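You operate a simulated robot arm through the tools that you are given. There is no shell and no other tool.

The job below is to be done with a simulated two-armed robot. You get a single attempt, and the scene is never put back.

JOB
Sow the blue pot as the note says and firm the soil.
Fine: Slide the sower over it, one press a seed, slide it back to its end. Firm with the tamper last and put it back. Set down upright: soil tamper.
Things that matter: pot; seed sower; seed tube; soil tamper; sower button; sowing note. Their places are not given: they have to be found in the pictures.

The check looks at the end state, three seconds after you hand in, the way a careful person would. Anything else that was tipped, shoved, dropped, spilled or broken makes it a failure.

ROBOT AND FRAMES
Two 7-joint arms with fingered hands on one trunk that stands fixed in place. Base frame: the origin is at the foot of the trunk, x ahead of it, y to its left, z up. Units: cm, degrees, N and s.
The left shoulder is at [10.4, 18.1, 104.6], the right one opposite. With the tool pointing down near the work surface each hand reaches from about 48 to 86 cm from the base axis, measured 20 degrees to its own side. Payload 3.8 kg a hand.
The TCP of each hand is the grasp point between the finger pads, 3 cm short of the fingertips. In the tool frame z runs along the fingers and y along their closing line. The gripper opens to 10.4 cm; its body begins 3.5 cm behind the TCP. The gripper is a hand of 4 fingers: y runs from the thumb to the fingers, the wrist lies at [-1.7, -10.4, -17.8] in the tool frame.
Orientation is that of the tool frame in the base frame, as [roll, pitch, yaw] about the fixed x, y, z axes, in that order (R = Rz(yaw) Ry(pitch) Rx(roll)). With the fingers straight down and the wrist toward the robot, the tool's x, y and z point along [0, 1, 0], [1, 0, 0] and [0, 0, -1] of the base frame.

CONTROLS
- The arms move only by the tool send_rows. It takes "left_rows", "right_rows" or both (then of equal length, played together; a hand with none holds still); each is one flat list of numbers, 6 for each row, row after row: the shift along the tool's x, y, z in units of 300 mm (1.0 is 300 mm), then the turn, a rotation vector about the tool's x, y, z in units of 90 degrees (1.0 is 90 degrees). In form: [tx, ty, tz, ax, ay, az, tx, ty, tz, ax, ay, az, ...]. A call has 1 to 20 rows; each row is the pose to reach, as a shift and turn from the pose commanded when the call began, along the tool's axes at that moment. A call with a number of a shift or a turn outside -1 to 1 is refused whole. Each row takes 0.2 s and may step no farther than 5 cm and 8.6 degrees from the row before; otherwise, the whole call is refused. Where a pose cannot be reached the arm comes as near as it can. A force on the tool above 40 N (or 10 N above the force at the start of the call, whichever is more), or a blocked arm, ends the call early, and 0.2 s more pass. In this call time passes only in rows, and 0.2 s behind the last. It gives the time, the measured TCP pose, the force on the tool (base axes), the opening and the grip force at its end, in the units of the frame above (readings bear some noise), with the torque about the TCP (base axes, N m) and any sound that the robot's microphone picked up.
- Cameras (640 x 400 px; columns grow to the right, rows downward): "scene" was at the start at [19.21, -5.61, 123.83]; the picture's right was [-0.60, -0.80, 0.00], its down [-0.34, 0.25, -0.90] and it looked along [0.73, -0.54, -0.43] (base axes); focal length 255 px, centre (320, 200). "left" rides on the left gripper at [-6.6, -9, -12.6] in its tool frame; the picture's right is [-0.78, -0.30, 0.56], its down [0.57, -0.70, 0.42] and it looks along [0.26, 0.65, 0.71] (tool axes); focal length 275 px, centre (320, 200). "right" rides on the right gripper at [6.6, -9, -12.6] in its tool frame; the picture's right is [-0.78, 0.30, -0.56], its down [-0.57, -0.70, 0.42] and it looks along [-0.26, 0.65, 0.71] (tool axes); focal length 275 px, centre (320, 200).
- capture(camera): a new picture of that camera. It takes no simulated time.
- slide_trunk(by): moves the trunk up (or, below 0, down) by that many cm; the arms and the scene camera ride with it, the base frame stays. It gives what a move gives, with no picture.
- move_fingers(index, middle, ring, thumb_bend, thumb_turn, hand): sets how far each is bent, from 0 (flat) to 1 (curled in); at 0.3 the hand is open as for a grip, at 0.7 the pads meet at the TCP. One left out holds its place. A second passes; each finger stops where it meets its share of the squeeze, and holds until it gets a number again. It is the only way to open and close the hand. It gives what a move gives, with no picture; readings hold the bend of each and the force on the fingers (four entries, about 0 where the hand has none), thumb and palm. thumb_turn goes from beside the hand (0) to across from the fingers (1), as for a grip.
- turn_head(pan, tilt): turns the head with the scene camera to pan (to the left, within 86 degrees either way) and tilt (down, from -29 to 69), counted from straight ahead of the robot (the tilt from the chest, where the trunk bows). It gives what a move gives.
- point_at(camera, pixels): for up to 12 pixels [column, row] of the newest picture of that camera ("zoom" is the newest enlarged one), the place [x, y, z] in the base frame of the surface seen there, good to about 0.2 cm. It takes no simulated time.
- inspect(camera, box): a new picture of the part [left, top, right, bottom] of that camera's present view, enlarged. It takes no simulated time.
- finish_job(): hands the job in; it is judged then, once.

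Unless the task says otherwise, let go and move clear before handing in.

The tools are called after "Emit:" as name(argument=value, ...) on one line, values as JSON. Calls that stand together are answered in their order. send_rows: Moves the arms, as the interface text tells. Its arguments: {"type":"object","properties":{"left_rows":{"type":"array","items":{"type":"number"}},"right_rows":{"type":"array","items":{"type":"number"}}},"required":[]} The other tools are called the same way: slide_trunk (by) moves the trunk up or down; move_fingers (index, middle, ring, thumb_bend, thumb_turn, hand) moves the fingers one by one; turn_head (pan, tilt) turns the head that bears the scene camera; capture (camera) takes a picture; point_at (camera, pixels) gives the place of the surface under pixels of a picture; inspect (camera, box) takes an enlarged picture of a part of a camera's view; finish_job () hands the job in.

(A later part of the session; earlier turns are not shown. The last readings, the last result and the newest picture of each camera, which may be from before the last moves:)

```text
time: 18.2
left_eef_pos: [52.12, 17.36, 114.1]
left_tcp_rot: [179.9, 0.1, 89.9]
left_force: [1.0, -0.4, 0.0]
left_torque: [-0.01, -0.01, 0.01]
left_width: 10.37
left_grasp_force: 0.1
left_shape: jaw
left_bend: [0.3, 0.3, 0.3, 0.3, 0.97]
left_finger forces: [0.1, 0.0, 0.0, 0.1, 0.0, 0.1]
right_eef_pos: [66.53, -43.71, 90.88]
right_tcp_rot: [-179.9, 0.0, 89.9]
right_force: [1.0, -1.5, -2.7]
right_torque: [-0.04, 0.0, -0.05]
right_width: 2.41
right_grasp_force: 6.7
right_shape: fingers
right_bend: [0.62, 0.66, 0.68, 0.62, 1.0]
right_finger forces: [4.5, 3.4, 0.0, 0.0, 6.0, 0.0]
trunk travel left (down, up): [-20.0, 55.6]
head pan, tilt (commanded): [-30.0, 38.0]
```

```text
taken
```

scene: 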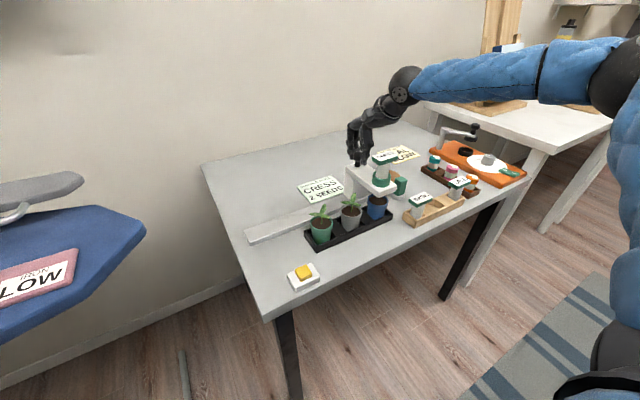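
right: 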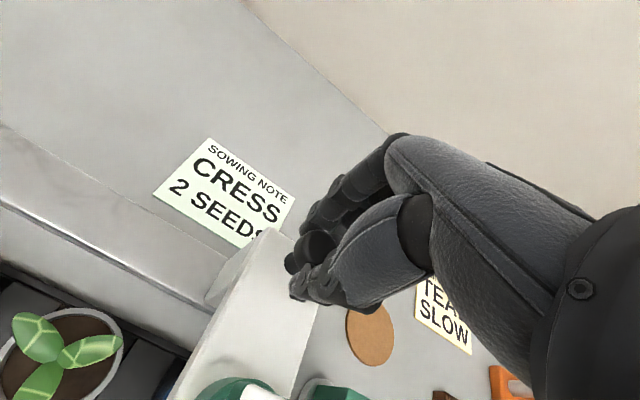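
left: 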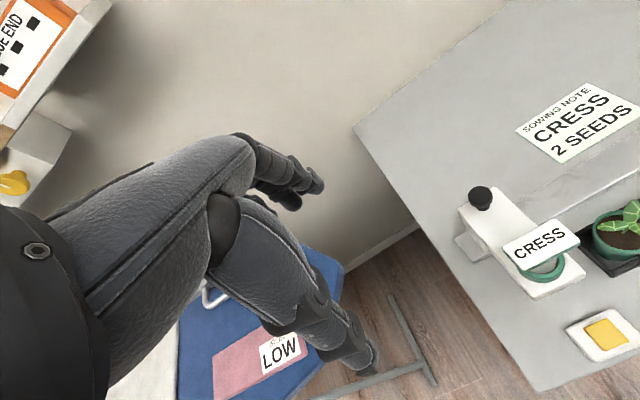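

Carriage seems at y≈-43.6. I zoom in to measure the socket ring against the blue pot.

Emit:
inspect(camera="scene", box=[336, 145, 416, 195])

Emit:
inspect(camera="scene", box=[336, 175, 416, 225])

Emit:
point_at(camera="zoom", pixels=[[310, 40], [460, 30], [385, 70], [310, 15], [462, 10], [350, 160], [480, 90], [240, 80], [270, 200], [400, 200], [330, 250], [330, 175]])

```text
8.00 times, centred on (376, 170) of scene
```

zoom: 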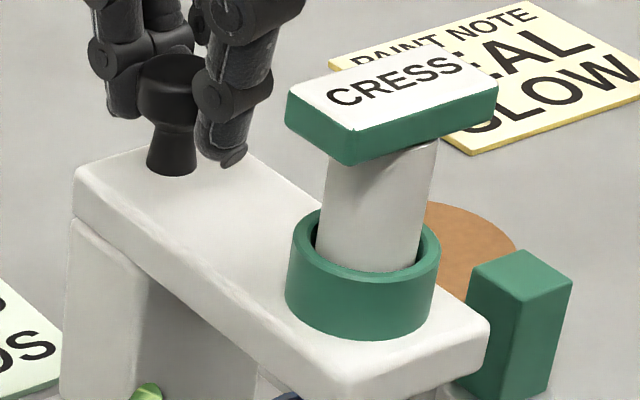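

```text
8.00 times, centred on (376, 200) of scene
```

zoom: 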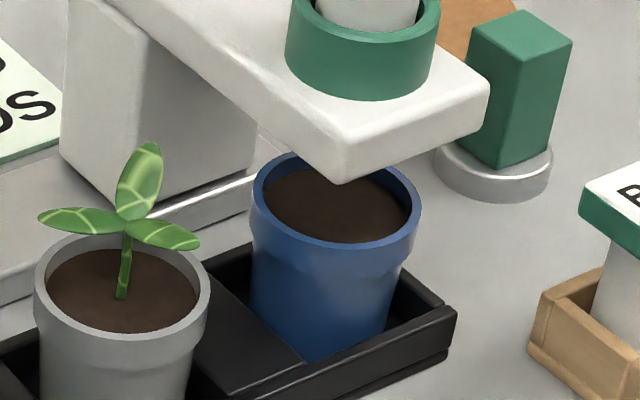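

```text
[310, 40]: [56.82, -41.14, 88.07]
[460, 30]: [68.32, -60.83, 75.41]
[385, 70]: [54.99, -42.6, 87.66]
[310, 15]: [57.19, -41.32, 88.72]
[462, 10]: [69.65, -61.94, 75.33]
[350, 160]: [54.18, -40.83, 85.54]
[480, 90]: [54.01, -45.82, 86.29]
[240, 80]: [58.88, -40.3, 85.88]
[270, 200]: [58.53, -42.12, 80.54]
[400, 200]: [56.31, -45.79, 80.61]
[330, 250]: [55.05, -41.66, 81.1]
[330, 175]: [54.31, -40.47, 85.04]
```

Emit:
inspect(camera="scene", box=[336, 145, 416, 195])

Emit:
point_at(camera="zoom", pixels=[[298, 245], [432, 235], [365, 275], [310, 220], [428, 265], [330, 268], [290, 118], [496, 88], [355, 150], [400, 65], [80, 180], [300, 395]])

Emit:
point_at(camera="zoom", pixels=[[350, 390], [485, 330], [480, 345], [340, 395], [78, 220], [140, 260], [435, 260], [292, 265], [395, 282], [345, 278], [305, 225], [436, 245]])

```text
8.00 times, centred on (376, 170) of scene
```

zoom: 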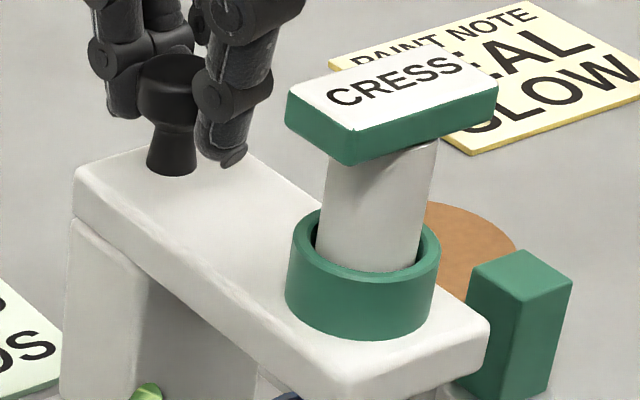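

```text
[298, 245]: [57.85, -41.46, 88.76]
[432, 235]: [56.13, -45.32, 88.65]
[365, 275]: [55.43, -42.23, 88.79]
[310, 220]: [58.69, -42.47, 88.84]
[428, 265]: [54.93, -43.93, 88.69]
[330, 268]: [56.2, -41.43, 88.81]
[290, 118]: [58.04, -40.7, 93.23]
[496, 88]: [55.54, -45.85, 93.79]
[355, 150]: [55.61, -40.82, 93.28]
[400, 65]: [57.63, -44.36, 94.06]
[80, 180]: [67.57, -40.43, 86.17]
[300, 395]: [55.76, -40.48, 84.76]
```

```text
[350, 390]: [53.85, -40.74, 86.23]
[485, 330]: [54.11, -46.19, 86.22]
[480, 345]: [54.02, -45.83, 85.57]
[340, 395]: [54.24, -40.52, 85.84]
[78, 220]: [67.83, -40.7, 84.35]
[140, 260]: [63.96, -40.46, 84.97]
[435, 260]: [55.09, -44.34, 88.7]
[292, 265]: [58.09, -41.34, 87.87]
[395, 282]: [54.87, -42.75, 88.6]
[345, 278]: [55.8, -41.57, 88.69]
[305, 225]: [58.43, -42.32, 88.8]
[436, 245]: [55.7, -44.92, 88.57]
```

Socket centre ≈[56.9,-43.4] and pot centre ≈[56.95,-43.55]: aligned within about 0.2 cm. I let go of the knob and lift straight up.

Emit:
move_fingers(hand="right", index=0.5, middle=0.5, ring=0.5, thumb_bend=0.5)

Emit:
send_rows(right_rows=[0, 0, -0.05, 0, 0, 0, 0, 0, -0.12, 0, 0, 0, 0, 0, -0.2, 0, 0, 0, 0, 0, -0.3, 0, 0, 0, 0, 0, -0.4, 0, 0, 0])

Emit:
capture(camera="scene")

Emit:
inspect(camera="scene", box=[336, 145, 416, 195])

Emit:
point_at(camera="zoom", pixels=[[298, 245], [432, 235], [365, 275], [310, 220], [428, 265], [330, 268], [350, 390], [485, 330], [480, 345], [340, 395], [170, 60], [170, 90]])

```text
time: 19.2
left_eef_pos: [51.99, 17.57, 114.11]
left_tcp_rot: [180.0, 0.1, 90.1]
left_force: [-0.1, 0.3, -0.2]
left_torque: [-0.01, -0.04, 0.0]
left_width: 10.38
left_grasp_force: 0.0
left_shape: jaw
left_bend: [0.3, 0.3, 0.3, 0.3, 0.97]
left_finger forces: [0.0, 0.1, 0.0, 0.0, 0.0, 0.0]
right_eef_pos: [66.45, -43.45, 90.93]
right_tcp_rot: [180.0, 0.0, 90.0]
right_force: [0.2, 0.5, 0.3]
right_torque: [-0.04, -0.01, -0.04]
right_width: 5.3
right_grasp_force: 0.0
right_shape: fingers
right_bend: [0.5, 0.5, 0.5, 0.5, 1.0]
right_finger forces: [0.0, 0.0, 0.1, 0.1, 0.0, 0.1]
trunk travel left (down, up): [-20.0, 55.6]
head pan, tilt (commanded): [-30.0, 38.0]
```

```text
time: 20.4
left_eef_pos: [52.02, 17.59, 114.11]
left_tcp_rot: [179.9, 0.0, 89.9]
left_force: [0.7, 0.7, 0.0]
left_torque: [-0.02, -0.04, 0.02]
left_width: 10.35
left_grasp_force: 0.1
left_shape: jaw
left_bend: [0.3, 0.3, 0.3, 0.3, 0.97]
left_finger forces: [0.1, 0.1, 0.1, 0.0, 0.0, 0.0]
right_eef_pos: [66.34, -43.52, 103.02]
right_tcp_rot: [-180.0, 0.0, 90.0]
right_force: [0.1, 0.2, 1.1]
right_torque: [-0.03, 0.01, 0.0]
right_width: 5.32
right_grasp_force: 0.1
right_shape: fingers
right_bend: [0.5, 0.5, 0.5, 0.5, 1.0]
right_finger forces: [0.1, 0.1, 0.0, 0.0, 0.1, 0.1]
trunk travel left (down, up): [-20.0, 55.6]
head pan, tilt (commanded): [-30.0, 38.0]
```

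```text
taken
```

scene: 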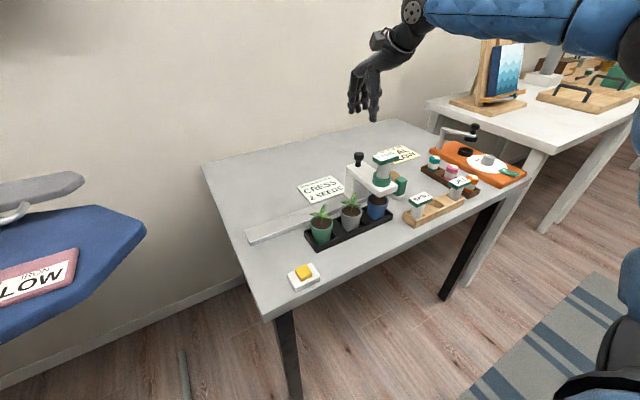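

```text
8.00 times, centred on (376, 170) of scene
```

zoom: 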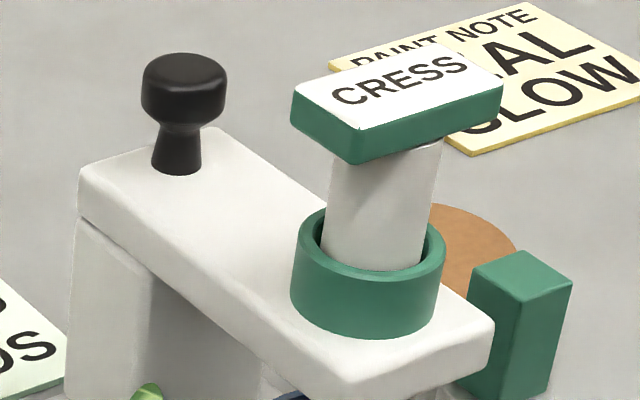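

```text
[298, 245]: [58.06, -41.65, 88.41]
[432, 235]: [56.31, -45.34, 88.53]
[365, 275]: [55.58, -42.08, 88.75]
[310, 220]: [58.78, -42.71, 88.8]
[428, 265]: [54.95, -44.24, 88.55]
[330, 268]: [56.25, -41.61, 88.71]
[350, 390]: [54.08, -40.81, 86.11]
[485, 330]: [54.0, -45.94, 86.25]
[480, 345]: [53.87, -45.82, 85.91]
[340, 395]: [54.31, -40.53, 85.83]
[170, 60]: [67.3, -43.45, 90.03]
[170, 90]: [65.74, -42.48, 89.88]
```

After release the socket centre reads ≈[56.95,-43.55], right over the pot. Now I carry the hand high over to the button at ≈[48.6,-18], closing the fingers to a point.

Emit:
send_rows(right_rows=[0.106, -0.074, 0, 0, 0, 0, 0.212, -0.148, 0, 0, 0, 0, 0.319, -0.222, 0, 0, 0, 0, 0.425, -0.296, 0, 0, 0, 0, 0.531, -0.37, 0, 0, 0, 0, 0.638, -0.444, 0, 0, 0, 0, 0.744, -0.518, 0, 0, 0, 0, 0.85, -0.591, 0, 0, 0, 0])

Emit:
move_fingers(hand="right", index=0.7, middle=0.7, ring=0.9, thumb_bend=0.7)

Emit:
capture(camera="scene")

Emit:
capture(camera="right")

```text
time: 22.2
left_eef_pos: [52.02, 17.5, 114.15]
left_tcp_rot: [180.0, 0.0, 90.0]
left_force: [0.2, 0.6, -0.6]
left_torque: [0.01, 0.0, 0.01]
left_width: 10.36
left_grasp_force: 0.0
left_shape: jaw
left_bend: [0.3, 0.3, 0.3, 0.3, 0.97]
left_finger forces: [0.0, 0.0, 0.0, 0.0, 0.0, 0.1]
right_eef_pos: [48.78, -17.71, 102.85]
right_tcp_rot: [179.9, 0.0, 89.9]
right_force: [-0.5, 0.7, 0.1]
right_torque: [0.01, -0.03, 0.02]
right_width: 5.31
right_grasp_force: 0.0
right_shape: fingers
right_bend: [0.5, 0.5, 0.5, 0.5, 1.0]
right_finger forces: [0.1, 0.1, 0.1, 0.1, 0.0, 0.1]
trunk travel left (down, up): [-20.0, 55.6]
head pan, tilt (commanded): [-30.0, 38.0]
```

```text
time: 23.2
left_eef_pos: [51.98, 17.53, 114.09]
left_tcp_rot: [180.0, -0.1, 90.0]
left_force: [0.3, -0.4, 0.4]
left_torque: [-0.01, 0.0, -0.02]
left_width: 10.35
left_grasp_force: 0.0
left_shape: jaw
left_bend: [0.3, 0.3, 0.3, 0.3, 0.97]
left_finger forces: [0.1, 0.0, 0.1, 0.0, 0.0, 0.0]
right_eef_pos: [48.86, -17.8, 102.94]
right_tcp_rot: [-180.0, 0.1, 90.0]
right_force: [-0.3, -0.2, -0.9]
right_torque: [-0.01, -0.05, 0.0]
right_width: 0.37
right_grasp_force: 0.0
right_shape: fingers
right_bend: [0.7, 0.7, 0.9, 0.7, 1.0]
right_finger forces: [0.0, 0.1, 0.0, 0.0, 0.0, 0.0]
trunk travel left (down, up): [-20.0, 55.6]
head pan, tilt (commanded): [-30.0, 38.0]
```

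```text
taken
```

scene: 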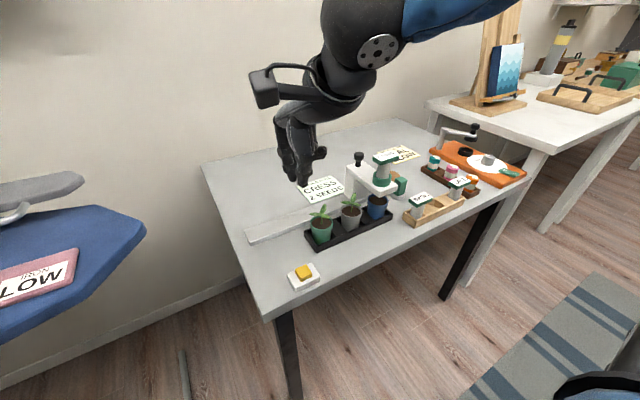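

```text
taken
```

right: 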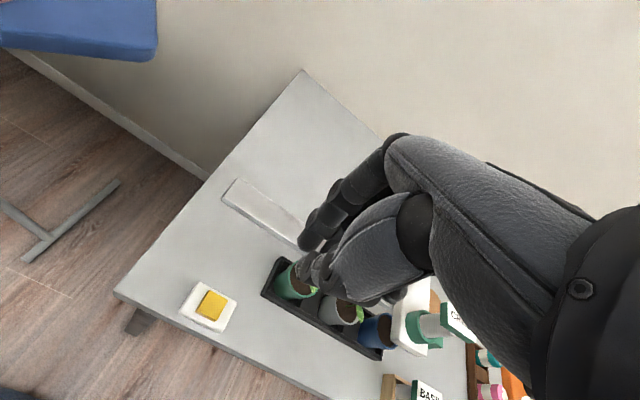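

Hand is over the button region at z≈103. I measure the yellow cap precisely from both cameras.

Emit:
inspect(camera="right", box=[170, 275, 250, 325])

Emit:
point_at(camera="zoom", pixels=[[320, 140], [450, 190], [240, 300], [390, 350], [345, 245], [200, 120], [90, 270], [530, 170], [330, 440], [300, 390], [200, 360], [480, 300]])

Emit:
inspect(camera="scene", box=[272, 250, 336, 290])

Emit:
point_at(camera="zoom", pixels=[[230, 180], [330, 150], [290, 240], [390, 220], [310, 200], [160, 220], [340, 120], [470, 240], [250, 380], [280, 270], [400, 250], [420, 200]])

Emit:
inspect(camera="scene", box=[250, 115, 346, 175])

```text
8.00 times, centred on (210, 300) of right
```

zoom: 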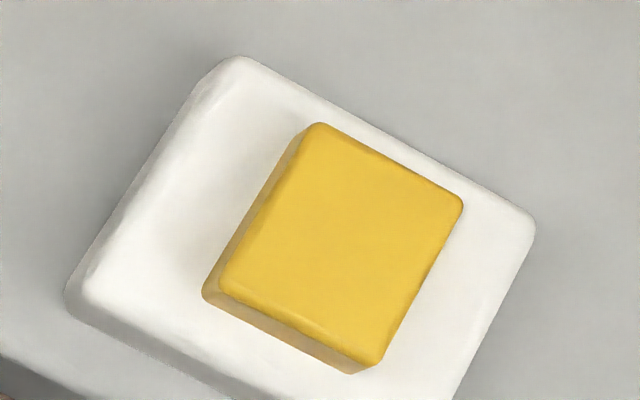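

```text
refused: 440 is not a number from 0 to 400
```

```text
10.00 times, centred on (304, 270) of scene
```

zoom: 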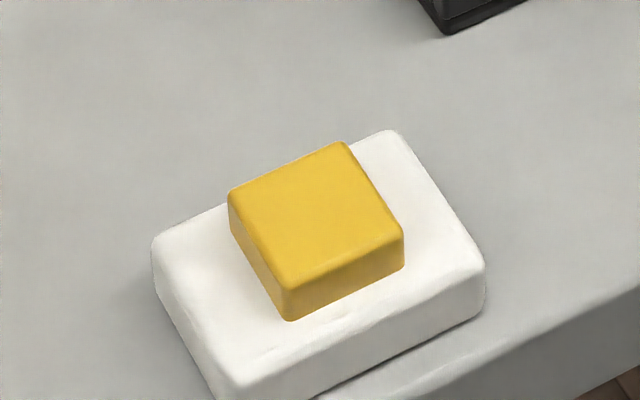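

```text
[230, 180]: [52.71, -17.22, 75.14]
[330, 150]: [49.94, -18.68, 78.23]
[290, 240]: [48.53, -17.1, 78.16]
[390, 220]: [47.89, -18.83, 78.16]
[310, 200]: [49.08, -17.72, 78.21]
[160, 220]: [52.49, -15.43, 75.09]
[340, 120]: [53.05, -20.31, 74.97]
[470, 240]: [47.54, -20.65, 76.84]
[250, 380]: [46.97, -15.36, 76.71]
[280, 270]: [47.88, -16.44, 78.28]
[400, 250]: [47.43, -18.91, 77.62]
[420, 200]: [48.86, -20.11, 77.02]
```

```text
6.67 times, centred on (298, 145) of scene
```

zoom: 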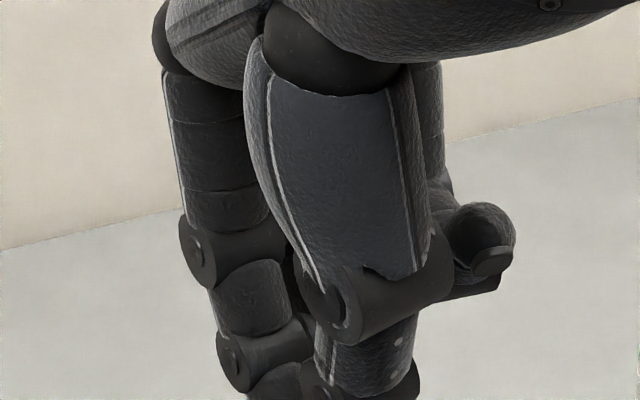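

Cap top z≈78.2, centre ≈[48.8,-17.7], about 2.5 cm square. I look at the fingertips to see which point will land first.

Emit:
inspect(camera="scene", box=[250, 140, 346, 200])

Emit:
point_at(camera="zoom", pixels=[[350, 285], [360, 300], [345, 250], [295, 250], [280, 230], [300, 220], [330, 190], [240, 120], [350, 150], [380, 270], [310, 270], [260, 190]])

```text
6.67 times, centred on (298, 170) of scene
```

zoom: 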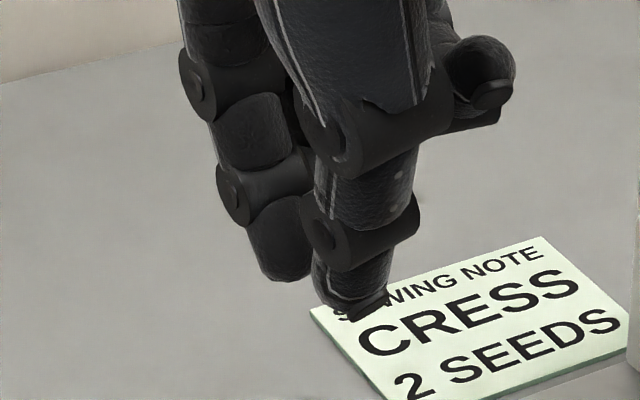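

```text
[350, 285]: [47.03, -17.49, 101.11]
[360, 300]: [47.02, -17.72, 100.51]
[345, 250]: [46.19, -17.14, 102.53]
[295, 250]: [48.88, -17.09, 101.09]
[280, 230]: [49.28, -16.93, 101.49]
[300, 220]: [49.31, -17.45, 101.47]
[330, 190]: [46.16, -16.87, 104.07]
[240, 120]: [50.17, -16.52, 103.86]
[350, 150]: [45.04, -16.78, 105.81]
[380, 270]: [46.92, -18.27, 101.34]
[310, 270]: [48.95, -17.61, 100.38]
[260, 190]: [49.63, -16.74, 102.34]
```

Tips of thumb, index and middle sit ≈2.8 cm below the TCP right over the cap. I lower to TCP z≈82.6, just above it.

Emit:
send_rows(right_rows=[0, 0, 0.11, 0, 0, 0, 0, 0, 0.23, 0, 0, 0, 0, 0, 0.35, 0, 0, 0, 0, 0, 0.47, 0, 0, 0, 0, 0, 0.57, 0, 0, 0, 0, 0, 0.64, 0, 0, 0, 0, 0, 0.678, 0, 0, 0])

Emit:
inspect(camera="scene", box=[256, 230, 352, 290])

Emit:
capture(camera="right")

```text
time: 24.8
left_eef_pos: [51.92, 17.5, 114.16]
left_tcp_rot: [-180.0, 0.0, 90.0]
left_force: [-0.6, -1.2, 0.7]
left_torque: [-0.03, 0.02, -0.01]
left_width: 10.36
left_grasp_force: 0.1
left_shape: jaw
left_bend: [0.3, 0.3, 0.3, 0.3, 0.97]
left_finger forces: [0.0, 0.0, 0.0, 0.0, 0.0, 0.0]
right_eef_pos: [48.71, -17.8, 82.5]
right_tcp_rot: [179.9, 0.0, 89.8]
right_force: [0.0, -0.4, -0.7]
right_torque: [-0.01, -0.01, 0.02]
right_width: 0.37
right_grasp_force: 0.1
right_shape: fingers
right_bend: [0.7, 0.7, 0.9, 0.7, 1.0]
right_finger forces: [0.1, 0.0, 0.0, 0.0, 0.0, 0.1]
trunk travel left (down, up): [-20.0, 55.6]
head pan, tilt (commanded): [-30.0, 38.0]
```

```text
6.67 times, centred on (304, 260) of scene
```

zoom: 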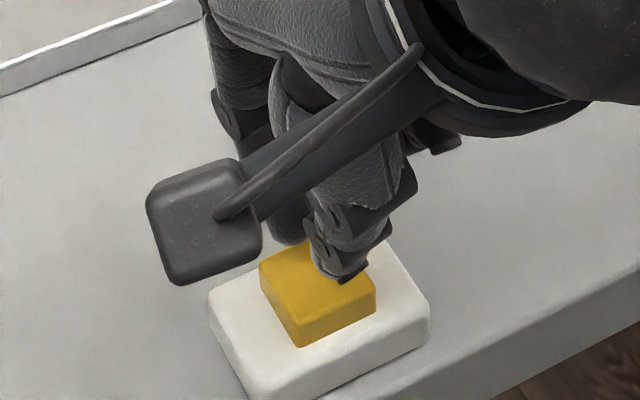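

```text
taken
```

right: 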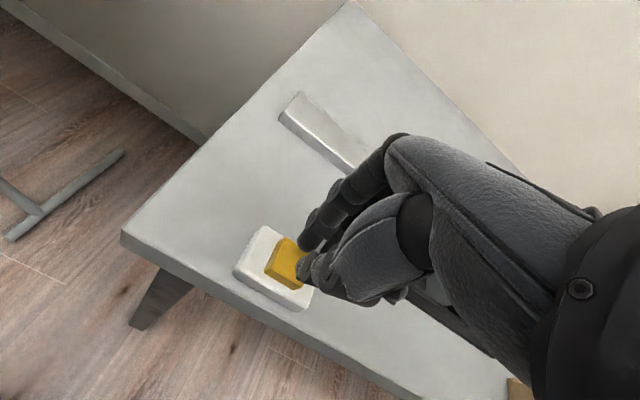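

Emit:
point_at(camera="right", pixels=[[305, 270], [308, 240], [315, 278], [303, 245], [285, 262], [290, 240], [270, 270]])

Emit:
inspect(camera="scene", box=[280, 248, 328, 278])

Emit:
point_at(camera="zoom", pixels=[[375, 180], [410, 200], [350, 150], [245, 115], [220, 100], [300, 220], [430, 180]])

```text
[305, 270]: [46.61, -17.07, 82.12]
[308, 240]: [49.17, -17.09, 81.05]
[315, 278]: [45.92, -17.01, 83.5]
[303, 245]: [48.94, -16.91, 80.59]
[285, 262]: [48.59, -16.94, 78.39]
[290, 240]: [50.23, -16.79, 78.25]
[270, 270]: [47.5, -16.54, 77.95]
```

```text
13.33 times, centred on (304, 263) of scene
```

zoom: 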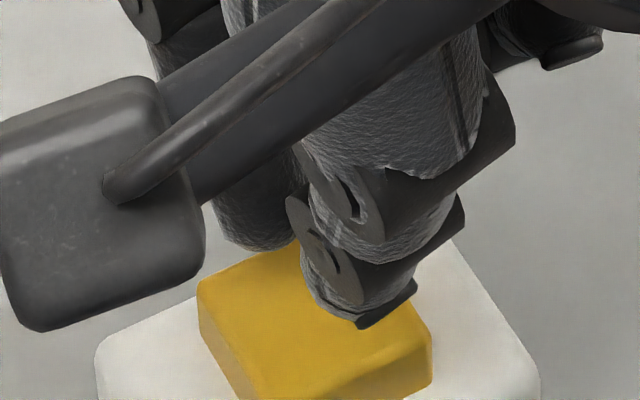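

```text
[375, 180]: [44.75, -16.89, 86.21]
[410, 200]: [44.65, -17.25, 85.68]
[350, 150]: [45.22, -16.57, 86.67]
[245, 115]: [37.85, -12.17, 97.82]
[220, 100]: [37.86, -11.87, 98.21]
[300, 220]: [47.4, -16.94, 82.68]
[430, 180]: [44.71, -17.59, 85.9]
```

The tips are ≈1.5 cm above the cap. I creep down 1.2 cm and read the force.

Emit:
send_rows(right_rows=[0, 0, 0.01, 0, 0, 0, 0, 0, 0.02, 0, 0, 0, 0, 0, 0.03, 0, 0, 0, 0, 0, 0.04, 0, 0, 0])

Emit:
inspect(camera="scene", box=[280, 248, 328, 278])

```text
time: 25.8
left_eef_pos: [51.93, 17.53, 114.17]
left_tcp_rot: [179.9, 0.0, 89.9]
left_force: [-0.2, -0.3, 0.0]
left_torque: [0.0, -0.03, 0.02]
left_width: 10.39
left_grasp_force: 0.1
left_shape: jaw
left_bend: [0.3, 0.3, 0.3, 0.3, 0.97]
left_finger forces: [0.1, 0.0, 0.0, 0.0, 0.1, 0.0]
right_eef_pos: [48.65, -17.76, 81.29]
right_tcp_rot: [-180.0, 0.0, 90.0]
right_force: [0.3, 0.4, -0.6]
right_torque: [0.01, -0.04, -0.01]
right_width: 0.36
right_grasp_force: 0.0
right_shape: fingers
right_bend: [0.7, 0.7, 0.9, 0.7, 1.0]
right_finger forces: [0.0, 0.0, 0.0, 0.0, 0.0, 0.0]
trunk travel left (down, up): [-20.0, 55.6]
head pan, tilt (commanded): [-30.0, 38.0]
```

```text
13.33 times, centred on (304, 263) of scene
```

zoom: 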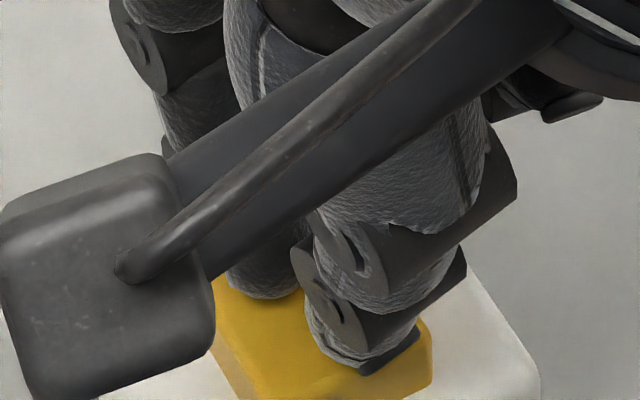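

No contact yet at TCP z 81.3. I go 0.3 cm further.

Emit:
send_rows(right_rows=[0, 0, 0.005, 0, 0, 0, 0, 0, 0.01, 0, 0, 0])

```text
time: 26.4
left_eef_pos: [52.05, 17.6, 113.99]
left_tcp_rot: [179.9, 0.0, 89.9]
left_force: [-0.5, 0.1, -0.7]
left_torque: [0.01, 0.0, 0.01]
left_width: 10.37
left_grasp_force: 0.0
left_shape: jaw
left_bend: [0.3, 0.3, 0.3, 0.3, 0.97]
left_finger forces: [0.0, 0.0, 0.0, 0.1, 0.1, 0.1]
right_eef_pos: [48.68, -17.86, 81.12]
right_tcp_rot: [-180.0, 0.1, 89.9]
right_force: [0.0, 0.6, 1.5]
right_torque: [0.04, 0.01, 0.01]
right_width: 0.35
right_grasp_force: 1.3
right_shape: fingers
right_bend: [0.7, 0.7, 0.9, 0.7, 1.0]
right_finger forces: [0.7, 0.1, 0.0, 0.0, 1.2, 0.0]
trunk travel left (down, up): [-20.0, 55.6]
head pan, tilt (commanded): [-30.0, 38.0]
heard: click
```

I heard a click with ≈1.5 N on the tips: the first press. I lift 1.5 cm to release the button fully.

Emit:
send_rows(right_rows=[0, 0, -0.02, 0, 0, 0, 0, 0, -0.04, 0, 0, 0, 0, 0, -0.05, 0, 0, 0])

Emit:
capture(camera="scene")

Emit:
inspect(camera="scene", box=[336, 165, 416, 215])

Emit:
inspect(camera="scene", box=[280, 248, 328, 278])

```text
time: 27.2
left_eef_pos: [52.02, 17.41, 113.98]
left_tcp_rot: [180.0, 0.0, 90.0]
left_force: [-0.1, 0.5, -0.1]
left_torque: [0.0, 0.0, 0.01]
left_width: 10.37
left_grasp_force: 0.0
left_shape: jaw
left_bend: [0.3, 0.3, 0.3, 0.3, 0.97]
left_finger forces: [0.0, 0.1, 0.0, 0.0, 0.0, 0.1]
right_eef_pos: [48.74, -17.86, 82.51]
right_tcp_rot: [-180.0, 0.0, 90.0]
right_force: [-0.1, -0.1, 0.7]
right_torque: [0.02, 0.03, -0.01]
right_width: 0.36
right_grasp_force: 0.2
right_shape: fingers
right_bend: [0.7, 0.7, 0.9, 0.7, 1.0]
right_finger forces: [0.0, 0.1, 0.0, 0.1, 0.1, 0.0]
trunk travel left (down, up): [-20.0, 55.6]
head pan, tilt (commanded): [-30.0, 38.0]
```

```text
taken
```

scene: 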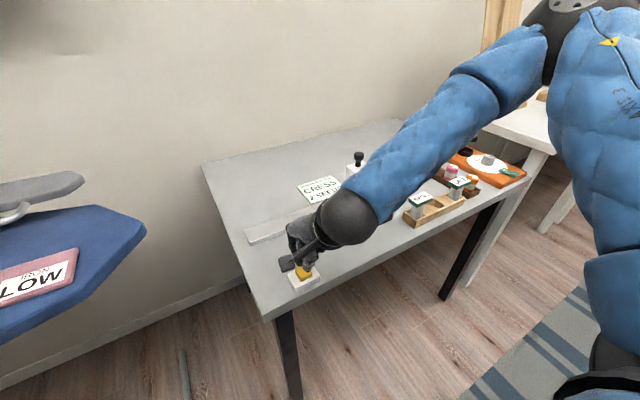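

```text
8.00 times, centred on (376, 190) of scene
```

zoom: 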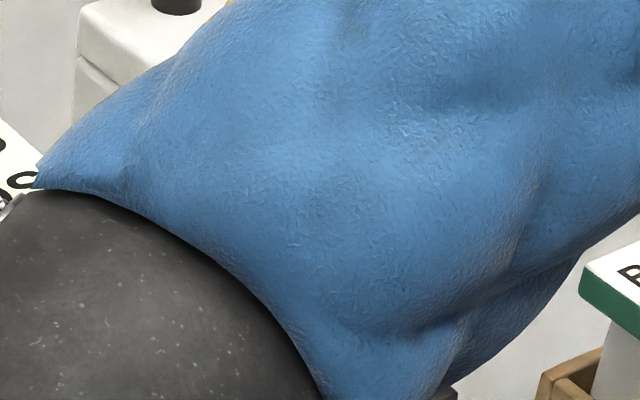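

```text
13.33 times, centred on (304, 263) of scene
```

zoom: 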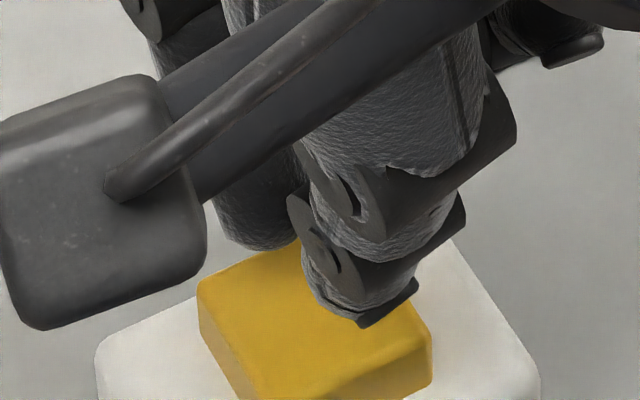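

The button is released and no second click came. I make the second press the same way.

Emit:
send_rows(right_rows=[0, 0, 0.02, 0, 0, 0, 0, 0, 0.035, 0, 0, 0, 0, 0, 0.045, 0, 0, 0, 0, 0, 0.05, 0, 0, 0])

```text
time: 28.2
left_eef_pos: [51.99, 17.47, 114.06]
left_tcp_rot: [-180.0, 0.0, 90.1]
left_force: [0.2, 0.5, 0.0]
left_torque: [0.02, 0.01, 0.0]
left_width: 10.39
left_grasp_force: 0.1
left_shape: jaw
left_bend: [0.3, 0.3, 0.3, 0.3, 0.97]
left_finger forces: [0.0, 0.1, 0.0, 0.0, 0.0, 0.0]
right_eef_pos: [48.75, -17.91, 81.11]
right_tcp_rot: [-180.0, 0.0, 89.9]
right_force: [-1.0, -0.2, 1.6]
right_torque: [0.0, 0.02, 0.02]
right_width: 0.37
right_grasp_force: 0.9
right_shape: fingers
right_bend: [0.7, 0.7, 0.9, 0.7, 1.0]
right_finger forces: [0.7, 0.2, 0.0, 0.0, 1.6, 0.0]
trunk travel left (down, up): [-20.0, 55.6]
head pan, tilt (commanded): [-30.0, 38.0]
heard: click
```

A second click was heard. I lift straight up off the button to z≈103 and look at the pot and sower.

Emit:
send_rows(right_rows=[0, 0, -0.03, 0, 0, 0, 0, 0, -0.1, 0, 0, 0, 0, 0, -0.22, 0, 0, 0, 0, 0, -0.35, 0, 0, 0, 0, 0, -0.48, 0, 0, 0, 0, 0, -0.61, 0, 0, 0, 0, 0, -0.73, 0, 0, 0])

Emit:
capture(camera="scene")

Emit:
inspect(camera="scene", box=[336, 170, 416, 220])

Emit:
inspect(camera="scene", box=[272, 250, 336, 290])

```text
time: 29.8
left_eef_pos: [52.03, 17.54, 114.03]
left_tcp_rot: [180.0, 0.0, 90.0]
left_force: [-0.9, -0.5, -0.1]
left_torque: [0.03, 0.02, 0.02]
left_width: 10.38
left_grasp_force: 0.0
left_shape: jaw
left_bend: [0.3, 0.3, 0.3, 0.3, 0.97]
left_finger forces: [0.0, 0.0, 0.0, 0.0, 0.0, 0.0]
right_eef_pos: [48.79, -17.85, 103.0]
right_tcp_rot: [-180.0, 0.0, 90.0]
right_force: [0.2, 0.7, -0.2]
right_torque: [0.0, -0.02, 0.01]
right_width: 0.35
right_grasp_force: 0.1
right_shape: fingers
right_bend: [0.7, 0.7, 0.9, 0.7, 1.0]
right_finger forces: [0.0, 0.0, 0.0, 0.0, 0.1, 0.1]
trunk travel left (down, up): [-20.0, 55.6]
head pan, tilt (commanded): [-30.0, 38.0]
```

```text
taken
```

scene: 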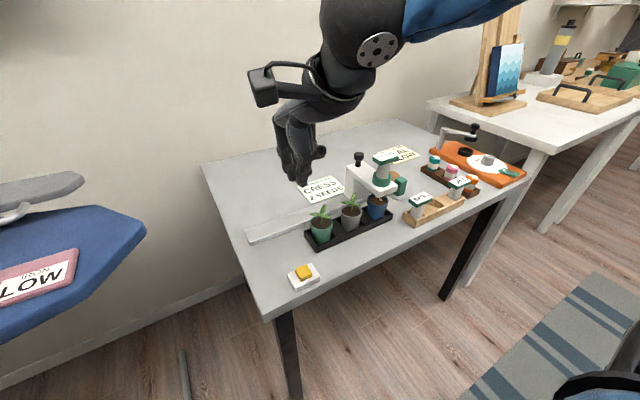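

```text
8.00 times, centred on (376, 195) of scene
```

zoom: 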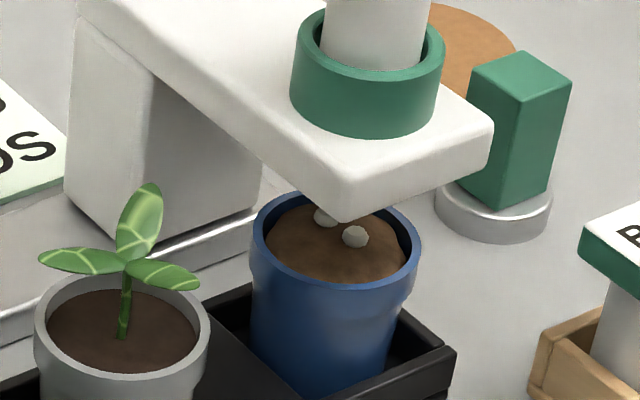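

```text
10.00 times, centred on (304, 270) of scene
```

zoom: 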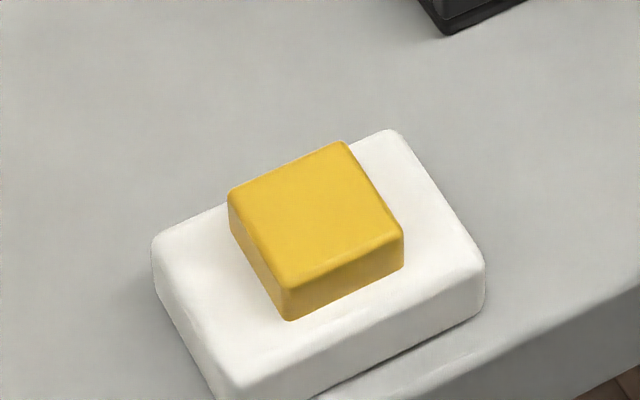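

Two seeds are in the blue pot (at zoom pixels (328,215) and (355,236)) and the soil is loose. Now I return over the knob at ≈[66.5,-43.5] and open the hand halfway.

Emit:
send_rows(right_rows=[-0.107, 0.074, 0, 0, 0, 0, -0.214, 0.148, 0, 0, 0, 0, -0.321, 0.221, 0, 0, 0, 0, -0.428, 0.295, 0, 0, 0, 0, -0.535, 0.369, 0, 0, 0, 0, -0.642, 0.443, 0, 0, 0, 0, -0.75, 0.516, 0, 0, 0, 0, -0.857, 0.59, 0, 0, 0, 0])

Emit:
move_fingers(hand="right", index=0.5, middle=0.5, ring=0.5, thumb_bend=0.5)

Emit:
capture(camera="right")

Emit:
inspect(camera="scene", box=[336, 145, 416, 195])

Emit:
point_at(camera="zoom", pixels=[[180, 55], [145, 80], [225, 80], [185, 90], [350, 390], [485, 330], [190, 115], [80, 180]])

```text
time: 31.6
left_eef_pos: [52.09, 17.46, 114.04]
left_tcp_rot: [-179.9, 0.0, 90.0]
left_force: [0.3, 0.2, 0.3]
left_torque: [0.02, 0.0, -0.04]
left_width: 10.39
left_grasp_force: 0.1
left_shape: jaw
left_bend: [0.3, 0.3, 0.3, 0.3, 0.97]
left_finger forces: [0.0, 0.1, 0.0, 0.0, 0.0, 0.0]
right_eef_pos: [66.71, -43.57, 102.75]
right_tcp_rot: [180.0, 0.0, 90.1]
right_force: [0.1, -0.2, 0.5]
right_torque: [0.02, 0.02, 0.04]
right_width: 0.34
right_grasp_force: 0.0
right_shape: fingers
right_bend: [0.7, 0.7, 0.9, 0.7, 1.0]
right_finger forces: [0.0, 0.1, 0.0, 0.1, 0.0, 0.0]
trunk travel left (down, up): [-20.0, 55.6]
head pan, tilt (commanded): [-30.0, 38.0]
```

```text
time: 32.6
left_eef_pos: [52.12, 17.42, 114.03]
left_tcp_rot: [-180.0, 0.0, 90.0]
left_force: [0.3, -0.7, 0.1]
left_torque: [0.02, 0.0, -0.03]
left_width: 10.38
left_grasp_force: 0.1
left_shape: jaw
left_bend: [0.3, 0.3, 0.3, 0.3, 0.97]
left_finger forces: [0.1, 0.1, 0.0, 0.0, 0.0, 0.0]
right_eef_pos: [66.57, -43.53, 102.92]
right_tcp_rot: [179.9, 0.0, 89.9]
right_force: [0.3, 0.5, 0.1]
right_torque: [-0.03, -0.02, 0.02]
right_width: 5.3
right_grasp_force: 0.0
right_shape: fingers
right_bend: [0.5, 0.5, 0.5, 0.5, 1.0]
right_finger forces: [0.0, 0.0, 0.0, 0.0, 0.0, 0.0]
trunk travel left (down, up): [-20.0, 55.6]
head pan, tilt (commanded): [-30.0, 38.0]
```

```text
taken
```

right: 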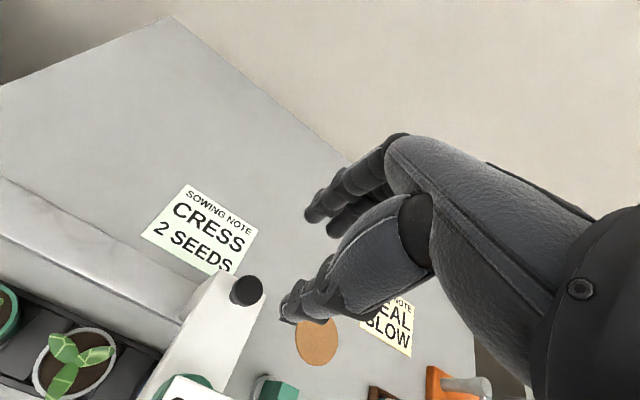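

```text
8.00 times, centred on (376, 170) of scene
```

zoom: 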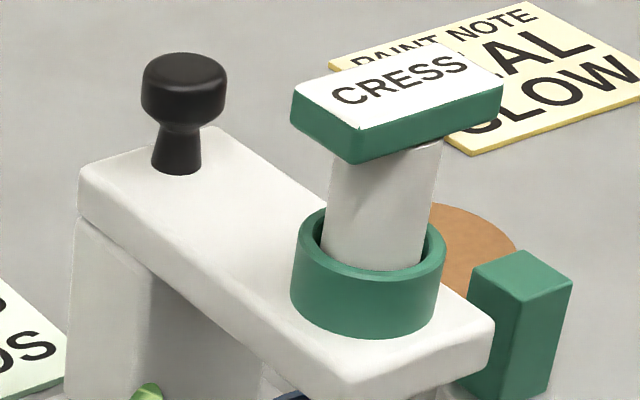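

```text
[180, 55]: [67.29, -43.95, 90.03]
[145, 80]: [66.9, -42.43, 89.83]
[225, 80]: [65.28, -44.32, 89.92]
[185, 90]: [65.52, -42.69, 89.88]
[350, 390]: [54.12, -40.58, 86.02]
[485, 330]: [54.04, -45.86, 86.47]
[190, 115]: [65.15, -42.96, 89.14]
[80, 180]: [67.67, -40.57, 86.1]
```

The sower hasn't moved and the hand is over the knob. I lower 12 cm and grip it again.

Emit:
send_rows(right_rows=[0, 0, 0.09, 0, 0, 0, 0, 0, 0.18, 0, 0, 0, 0, 0, 0.26, 0, 0, 0, 0, 0, 0.33, 0, 0, 0, 0, 0, 0.375, 0, 0, 0, 0, 0, 0.4, 0, 0, 0])

Emit:
move_fingers(hand="right", index=0.68, middle=0.68, ring=0.68, thumb_bend=0.68)

Emit:
capture(camera="right")

```text
time: 34.0
left_eef_pos: [52.0, 17.51, 114.15]
left_tcp_rot: [-179.9, -0.1, 90.0]
left_force: [0.0, -0.4, -1.0]
left_torque: [-0.01, 0.0, -0.02]
left_width: 10.37
left_grasp_force: 0.0
left_shape: jaw
left_bend: [0.3, 0.3, 0.3, 0.3, 0.97]
left_finger forces: [0.1, 0.1, 0.0, 0.0, 0.0, 0.0]
right_eef_pos: [66.5, -43.6, 90.95]
right_tcp_rot: [-179.9, 0.1, 89.8]
right_force: [0.3, 0.3, -0.1]
right_torque: [0.01, -0.02, -0.02]
right_width: 5.29
right_grasp_force: 0.0
right_shape: fingers
right_bend: [0.5, 0.5, 0.5, 0.5, 1.0]
right_finger forces: [0.0, 0.0, 0.0, 0.1, 0.1, 0.1]
trunk travel left (down, up): [-20.0, 55.6]
head pan, tilt (commanded): [-30.0, 38.0]
```

```text
time: 35.0
left_eef_pos: [52.0, 17.37, 114.15]
left_tcp_rot: [-180.0, 0.0, 90.0]
left_force: [-0.3, 0.5, 0.0]
left_torque: [-0.01, 0.02, -0.01]
left_width: 10.37
left_grasp_force: 0.0
left_shape: jaw
left_bend: [0.3, 0.3, 0.3, 0.3, 0.97]
left_finger forces: [0.0, 0.0, 0.0, 0.0, 0.1, 0.0]
right_eef_pos: [66.49, -43.67, 90.78]
right_tcp_rot: [-180.0, 0.0, 90.0]
right_force: [0.8, 0.3, -1.6]
right_torque: [-0.01, 0.0, 0.02]
right_width: 2.41
right_grasp_force: 7.3
right_shape: fingers
right_bend: [0.62, 0.65, 0.68, 0.62, 1.0]
right_finger forces: [5.0, 3.1, 0.0, 0.0, 6.0, 0.1]
trunk travel left (down, up): [-20.0, 55.6]
head pan, tilt (commanded): [-30.0, 38.0]
```

```text
taken
```

right: 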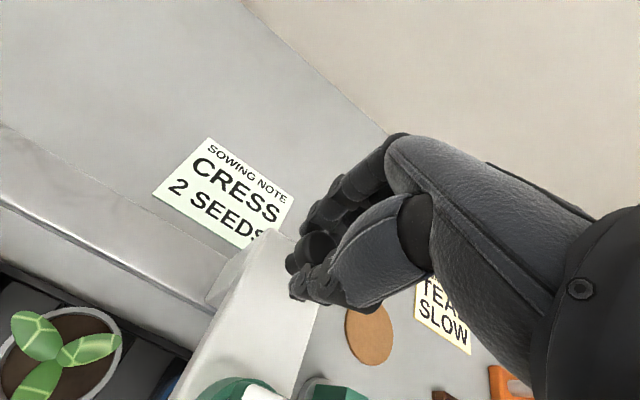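

Gripped again (7.3 N). I slide the sower back toward its home end, 25.5 cm first.

Emit:
send_rows(right_rows=[0.03, 0, 0, 0, 0, 0, 0.07, 0, 0, 0, 0, 0, 0.115, 0, 0, 0, 0, 0, 0.16, 0, 0, 0, 0, 0, 0.205, 0, 0, 0, 0, 0, 0.25, 0, 0, 0, 0, 0, 0.295, 0, 0, 0, 0, 0, 0.34, 0, 0, 0, 0, 0, 0.385, 0, 0, 0, 0, 0, 0.43, 0, 0, 0, 0, 0, 0.475, 0, 0, 0, 0, 0, 0.52, 0, 0, 0, 0, 0, 0.565, 0, 0, 0, 0, 0, 0.61, 0, 0, 0, 0, 0, 0.655, 0, 0, 0, 0, 0, 0.7, 0, 0, 0, 0, 0, 0.745, 0, 0, 0, 0, 0, 0.785, 0, 0, 0, 0, 0, 0.82, 0, 0, 0, 0, 0, 0.85, 0, 0, 0, 0, 0])

Emit:
capture(camera="scene")

Emit:
capture(camera="right")

```text
time: 39.2
left_eef_pos: [52.01, 17.54, 114.02]
left_tcp_rot: [-179.9, -0.1, 90.0]
left_force: [0.4, 0.2, -0.1]
left_torque: [0.04, 0.0, 0.0]
left_width: 10.38
left_grasp_force: 0.1
left_shape: jaw
left_bend: [0.3, 0.3, 0.3, 0.3, 0.97]
left_finger forces: [0.0, 0.0, 0.0, 0.0, 0.1, 0.0]
right_eef_pos: [66.57, -18.09, 90.87]
right_tcp_rot: [180.0, -0.1, 89.9]
right_force: [1.7, -1.0, -1.2]
right_torque: [0.01, -0.04, -0.01]
right_width: 2.38
right_grasp_force: 7.7
right_shape: fingers
right_bend: [0.62, 0.65, 0.68, 0.62, 1.0]
right_finger forces: [5.3, 3.7, 0.0, 0.0, 5.8, 0.0]
trunk travel left (down, up): [-20.0, 55.6]
head pan, tilt (commanded): [-30.0, 38.0]
```

```text
taken
```

scene: 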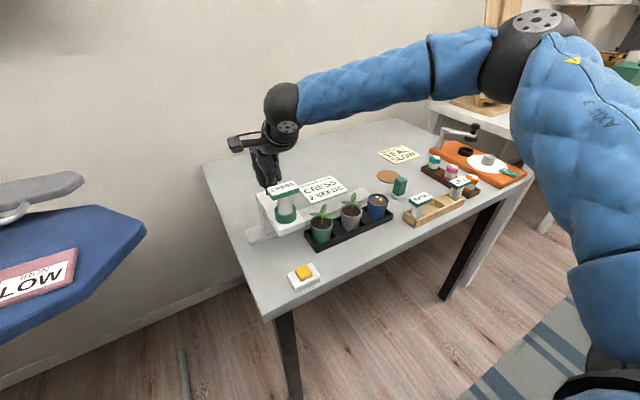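

```text
taken
```

right: 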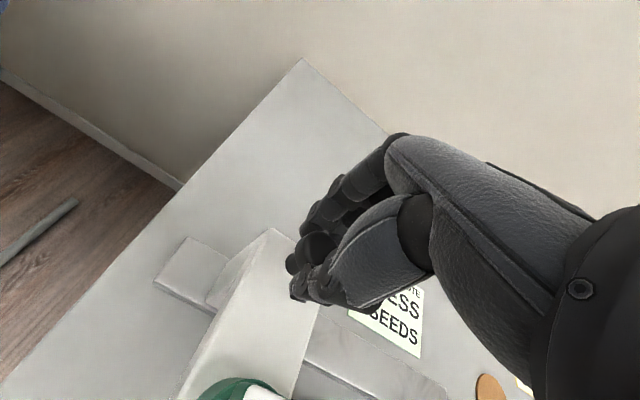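

At y −18.1. I creep the last 2 cm slowly, watching the side force for the end stop.

Emit:
send_rows(right_rows=[0.017, 0, 0, 0, 0, 0, 0.033, 0, 0, 0, 0, 0, 0.05, 0, 0, 0, 0, 0, 0.065, 0, 0, 0, 0, 0])

Emit:
inspect(camera="scene", box=[236, 170, 332, 230])

Emit:
point_at(camera="zoom", pixels=[[65, 390], [160, 380], [240, 340], [360, 295], [120, 190], [60, 370], [150, 320], [120, 340], [250, 200], [350, 180]])

```text
time: 40.2
left_eef_pos: [52.03, 17.56, 114.0]
left_tcp_rot: [180.0, 0.1, 90.0]
left_force: [-0.1, -0.1, -0.5]
left_torque: [0.0, 0.0, -0.01]
left_width: 10.34
left_grasp_force: 0.0
left_shape: jaw
left_bend: [0.3, 0.3, 0.3, 0.3, 0.97]
left_finger forces: [0.0, 0.0, 0.0, 0.0, 0.0, 0.0]
right_eef_pos: [66.45, -16.11, 90.98]
right_tcp_rot: [-180.0, -0.1, 90.0]
right_force: [0.2, 0.3, -2.7]
right_torque: [0.02, 0.02, 0.0]
right_width: 2.4
right_grasp_force: 6.9
right_shape: fingers
right_bend: [0.62, 0.65, 0.68, 0.62, 1.0]
right_finger forces: [4.7, 3.2, 0.1, 0.0, 6.4, 0.0]
trunk travel left (down, up): [-20.0, 55.6]
head pan, tilt (commanded): [-30.0, 38.0]
```

```text
6.67 times, centred on (284, 200) of scene
```

zoom: 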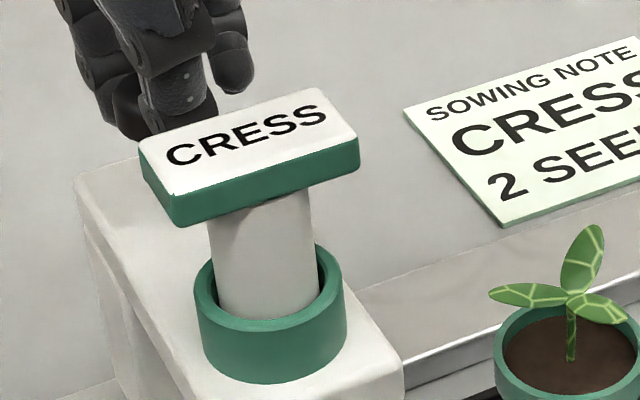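

```text
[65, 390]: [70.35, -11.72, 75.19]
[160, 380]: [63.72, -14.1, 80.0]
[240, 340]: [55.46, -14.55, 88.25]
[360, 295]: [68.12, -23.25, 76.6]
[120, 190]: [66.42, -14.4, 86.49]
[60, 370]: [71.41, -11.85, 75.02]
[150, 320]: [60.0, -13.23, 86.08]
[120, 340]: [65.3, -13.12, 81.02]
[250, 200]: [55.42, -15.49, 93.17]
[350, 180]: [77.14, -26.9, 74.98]
```

The carriage is back at its starting y≈-16.1 with no stop force yet. I push gently 0.4 cm more to feel whether this is the end stop.

Emit:
send_rows(right_rows=[0.005, 0, 0, 0, 0, 0, 0.01, 0, 0, 0, 0, 0, 0.013, 0, 0, 0, 0, 0])

Emit:
inspect(camera="scene", box=[236, 170, 332, 230])

Emit:
point_at(camera="zoom", pixels=[[65, 390], [160, 380], [240, 340], [360, 295], [120, 190], [60, 370], [150, 320], [120, 340], [250, 200], [350, 180]])

```text
time: 41.0
left_eef_pos: [52.06, 17.35, 114.13]
left_tcp_rot: [-180.0, -0.1, 89.8]
left_force: [0.3, 0.5, -0.3]
left_torque: [0.0, -0.01, -0.02]
left_width: 10.4
left_grasp_force: 0.2
left_shape: jaw
left_bend: [0.3, 0.3, 0.3, 0.3, 0.97]
left_finger forces: [0.1, 0.1, 0.0, 0.0, 0.1, 0.0]
right_eef_pos: [66.45, -15.94, 90.9]
right_tcp_rot: [179.9, 0.0, 89.8]
right_force: [0.8, -8.7, -1.9]
right_torque: [-0.19, 0.01, -0.04]
right_width: 2.43
right_grasp_force: 7.8
right_shape: fingers
right_bend: [0.63, 0.65, 0.68, 0.62, 1.0]
right_finger forces: [3.4, 6.4, 0.1, 0.0, 7.0, 0.1]
trunk travel left (down, up): [-20.0, 55.6]
head pan, tilt (commanded): [-30.0, 38.0]
```

```text
6.67 times, centred on (284, 200) of scene
```

zoom: 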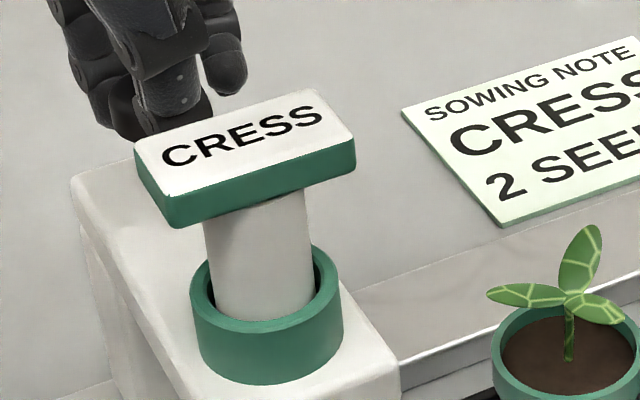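

```text
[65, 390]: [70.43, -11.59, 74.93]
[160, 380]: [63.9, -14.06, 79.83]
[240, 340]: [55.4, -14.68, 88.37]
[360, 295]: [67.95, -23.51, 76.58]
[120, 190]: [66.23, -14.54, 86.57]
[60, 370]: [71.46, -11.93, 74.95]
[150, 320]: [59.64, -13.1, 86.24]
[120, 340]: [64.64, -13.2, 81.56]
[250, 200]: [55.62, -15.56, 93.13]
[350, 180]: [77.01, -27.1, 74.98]
```

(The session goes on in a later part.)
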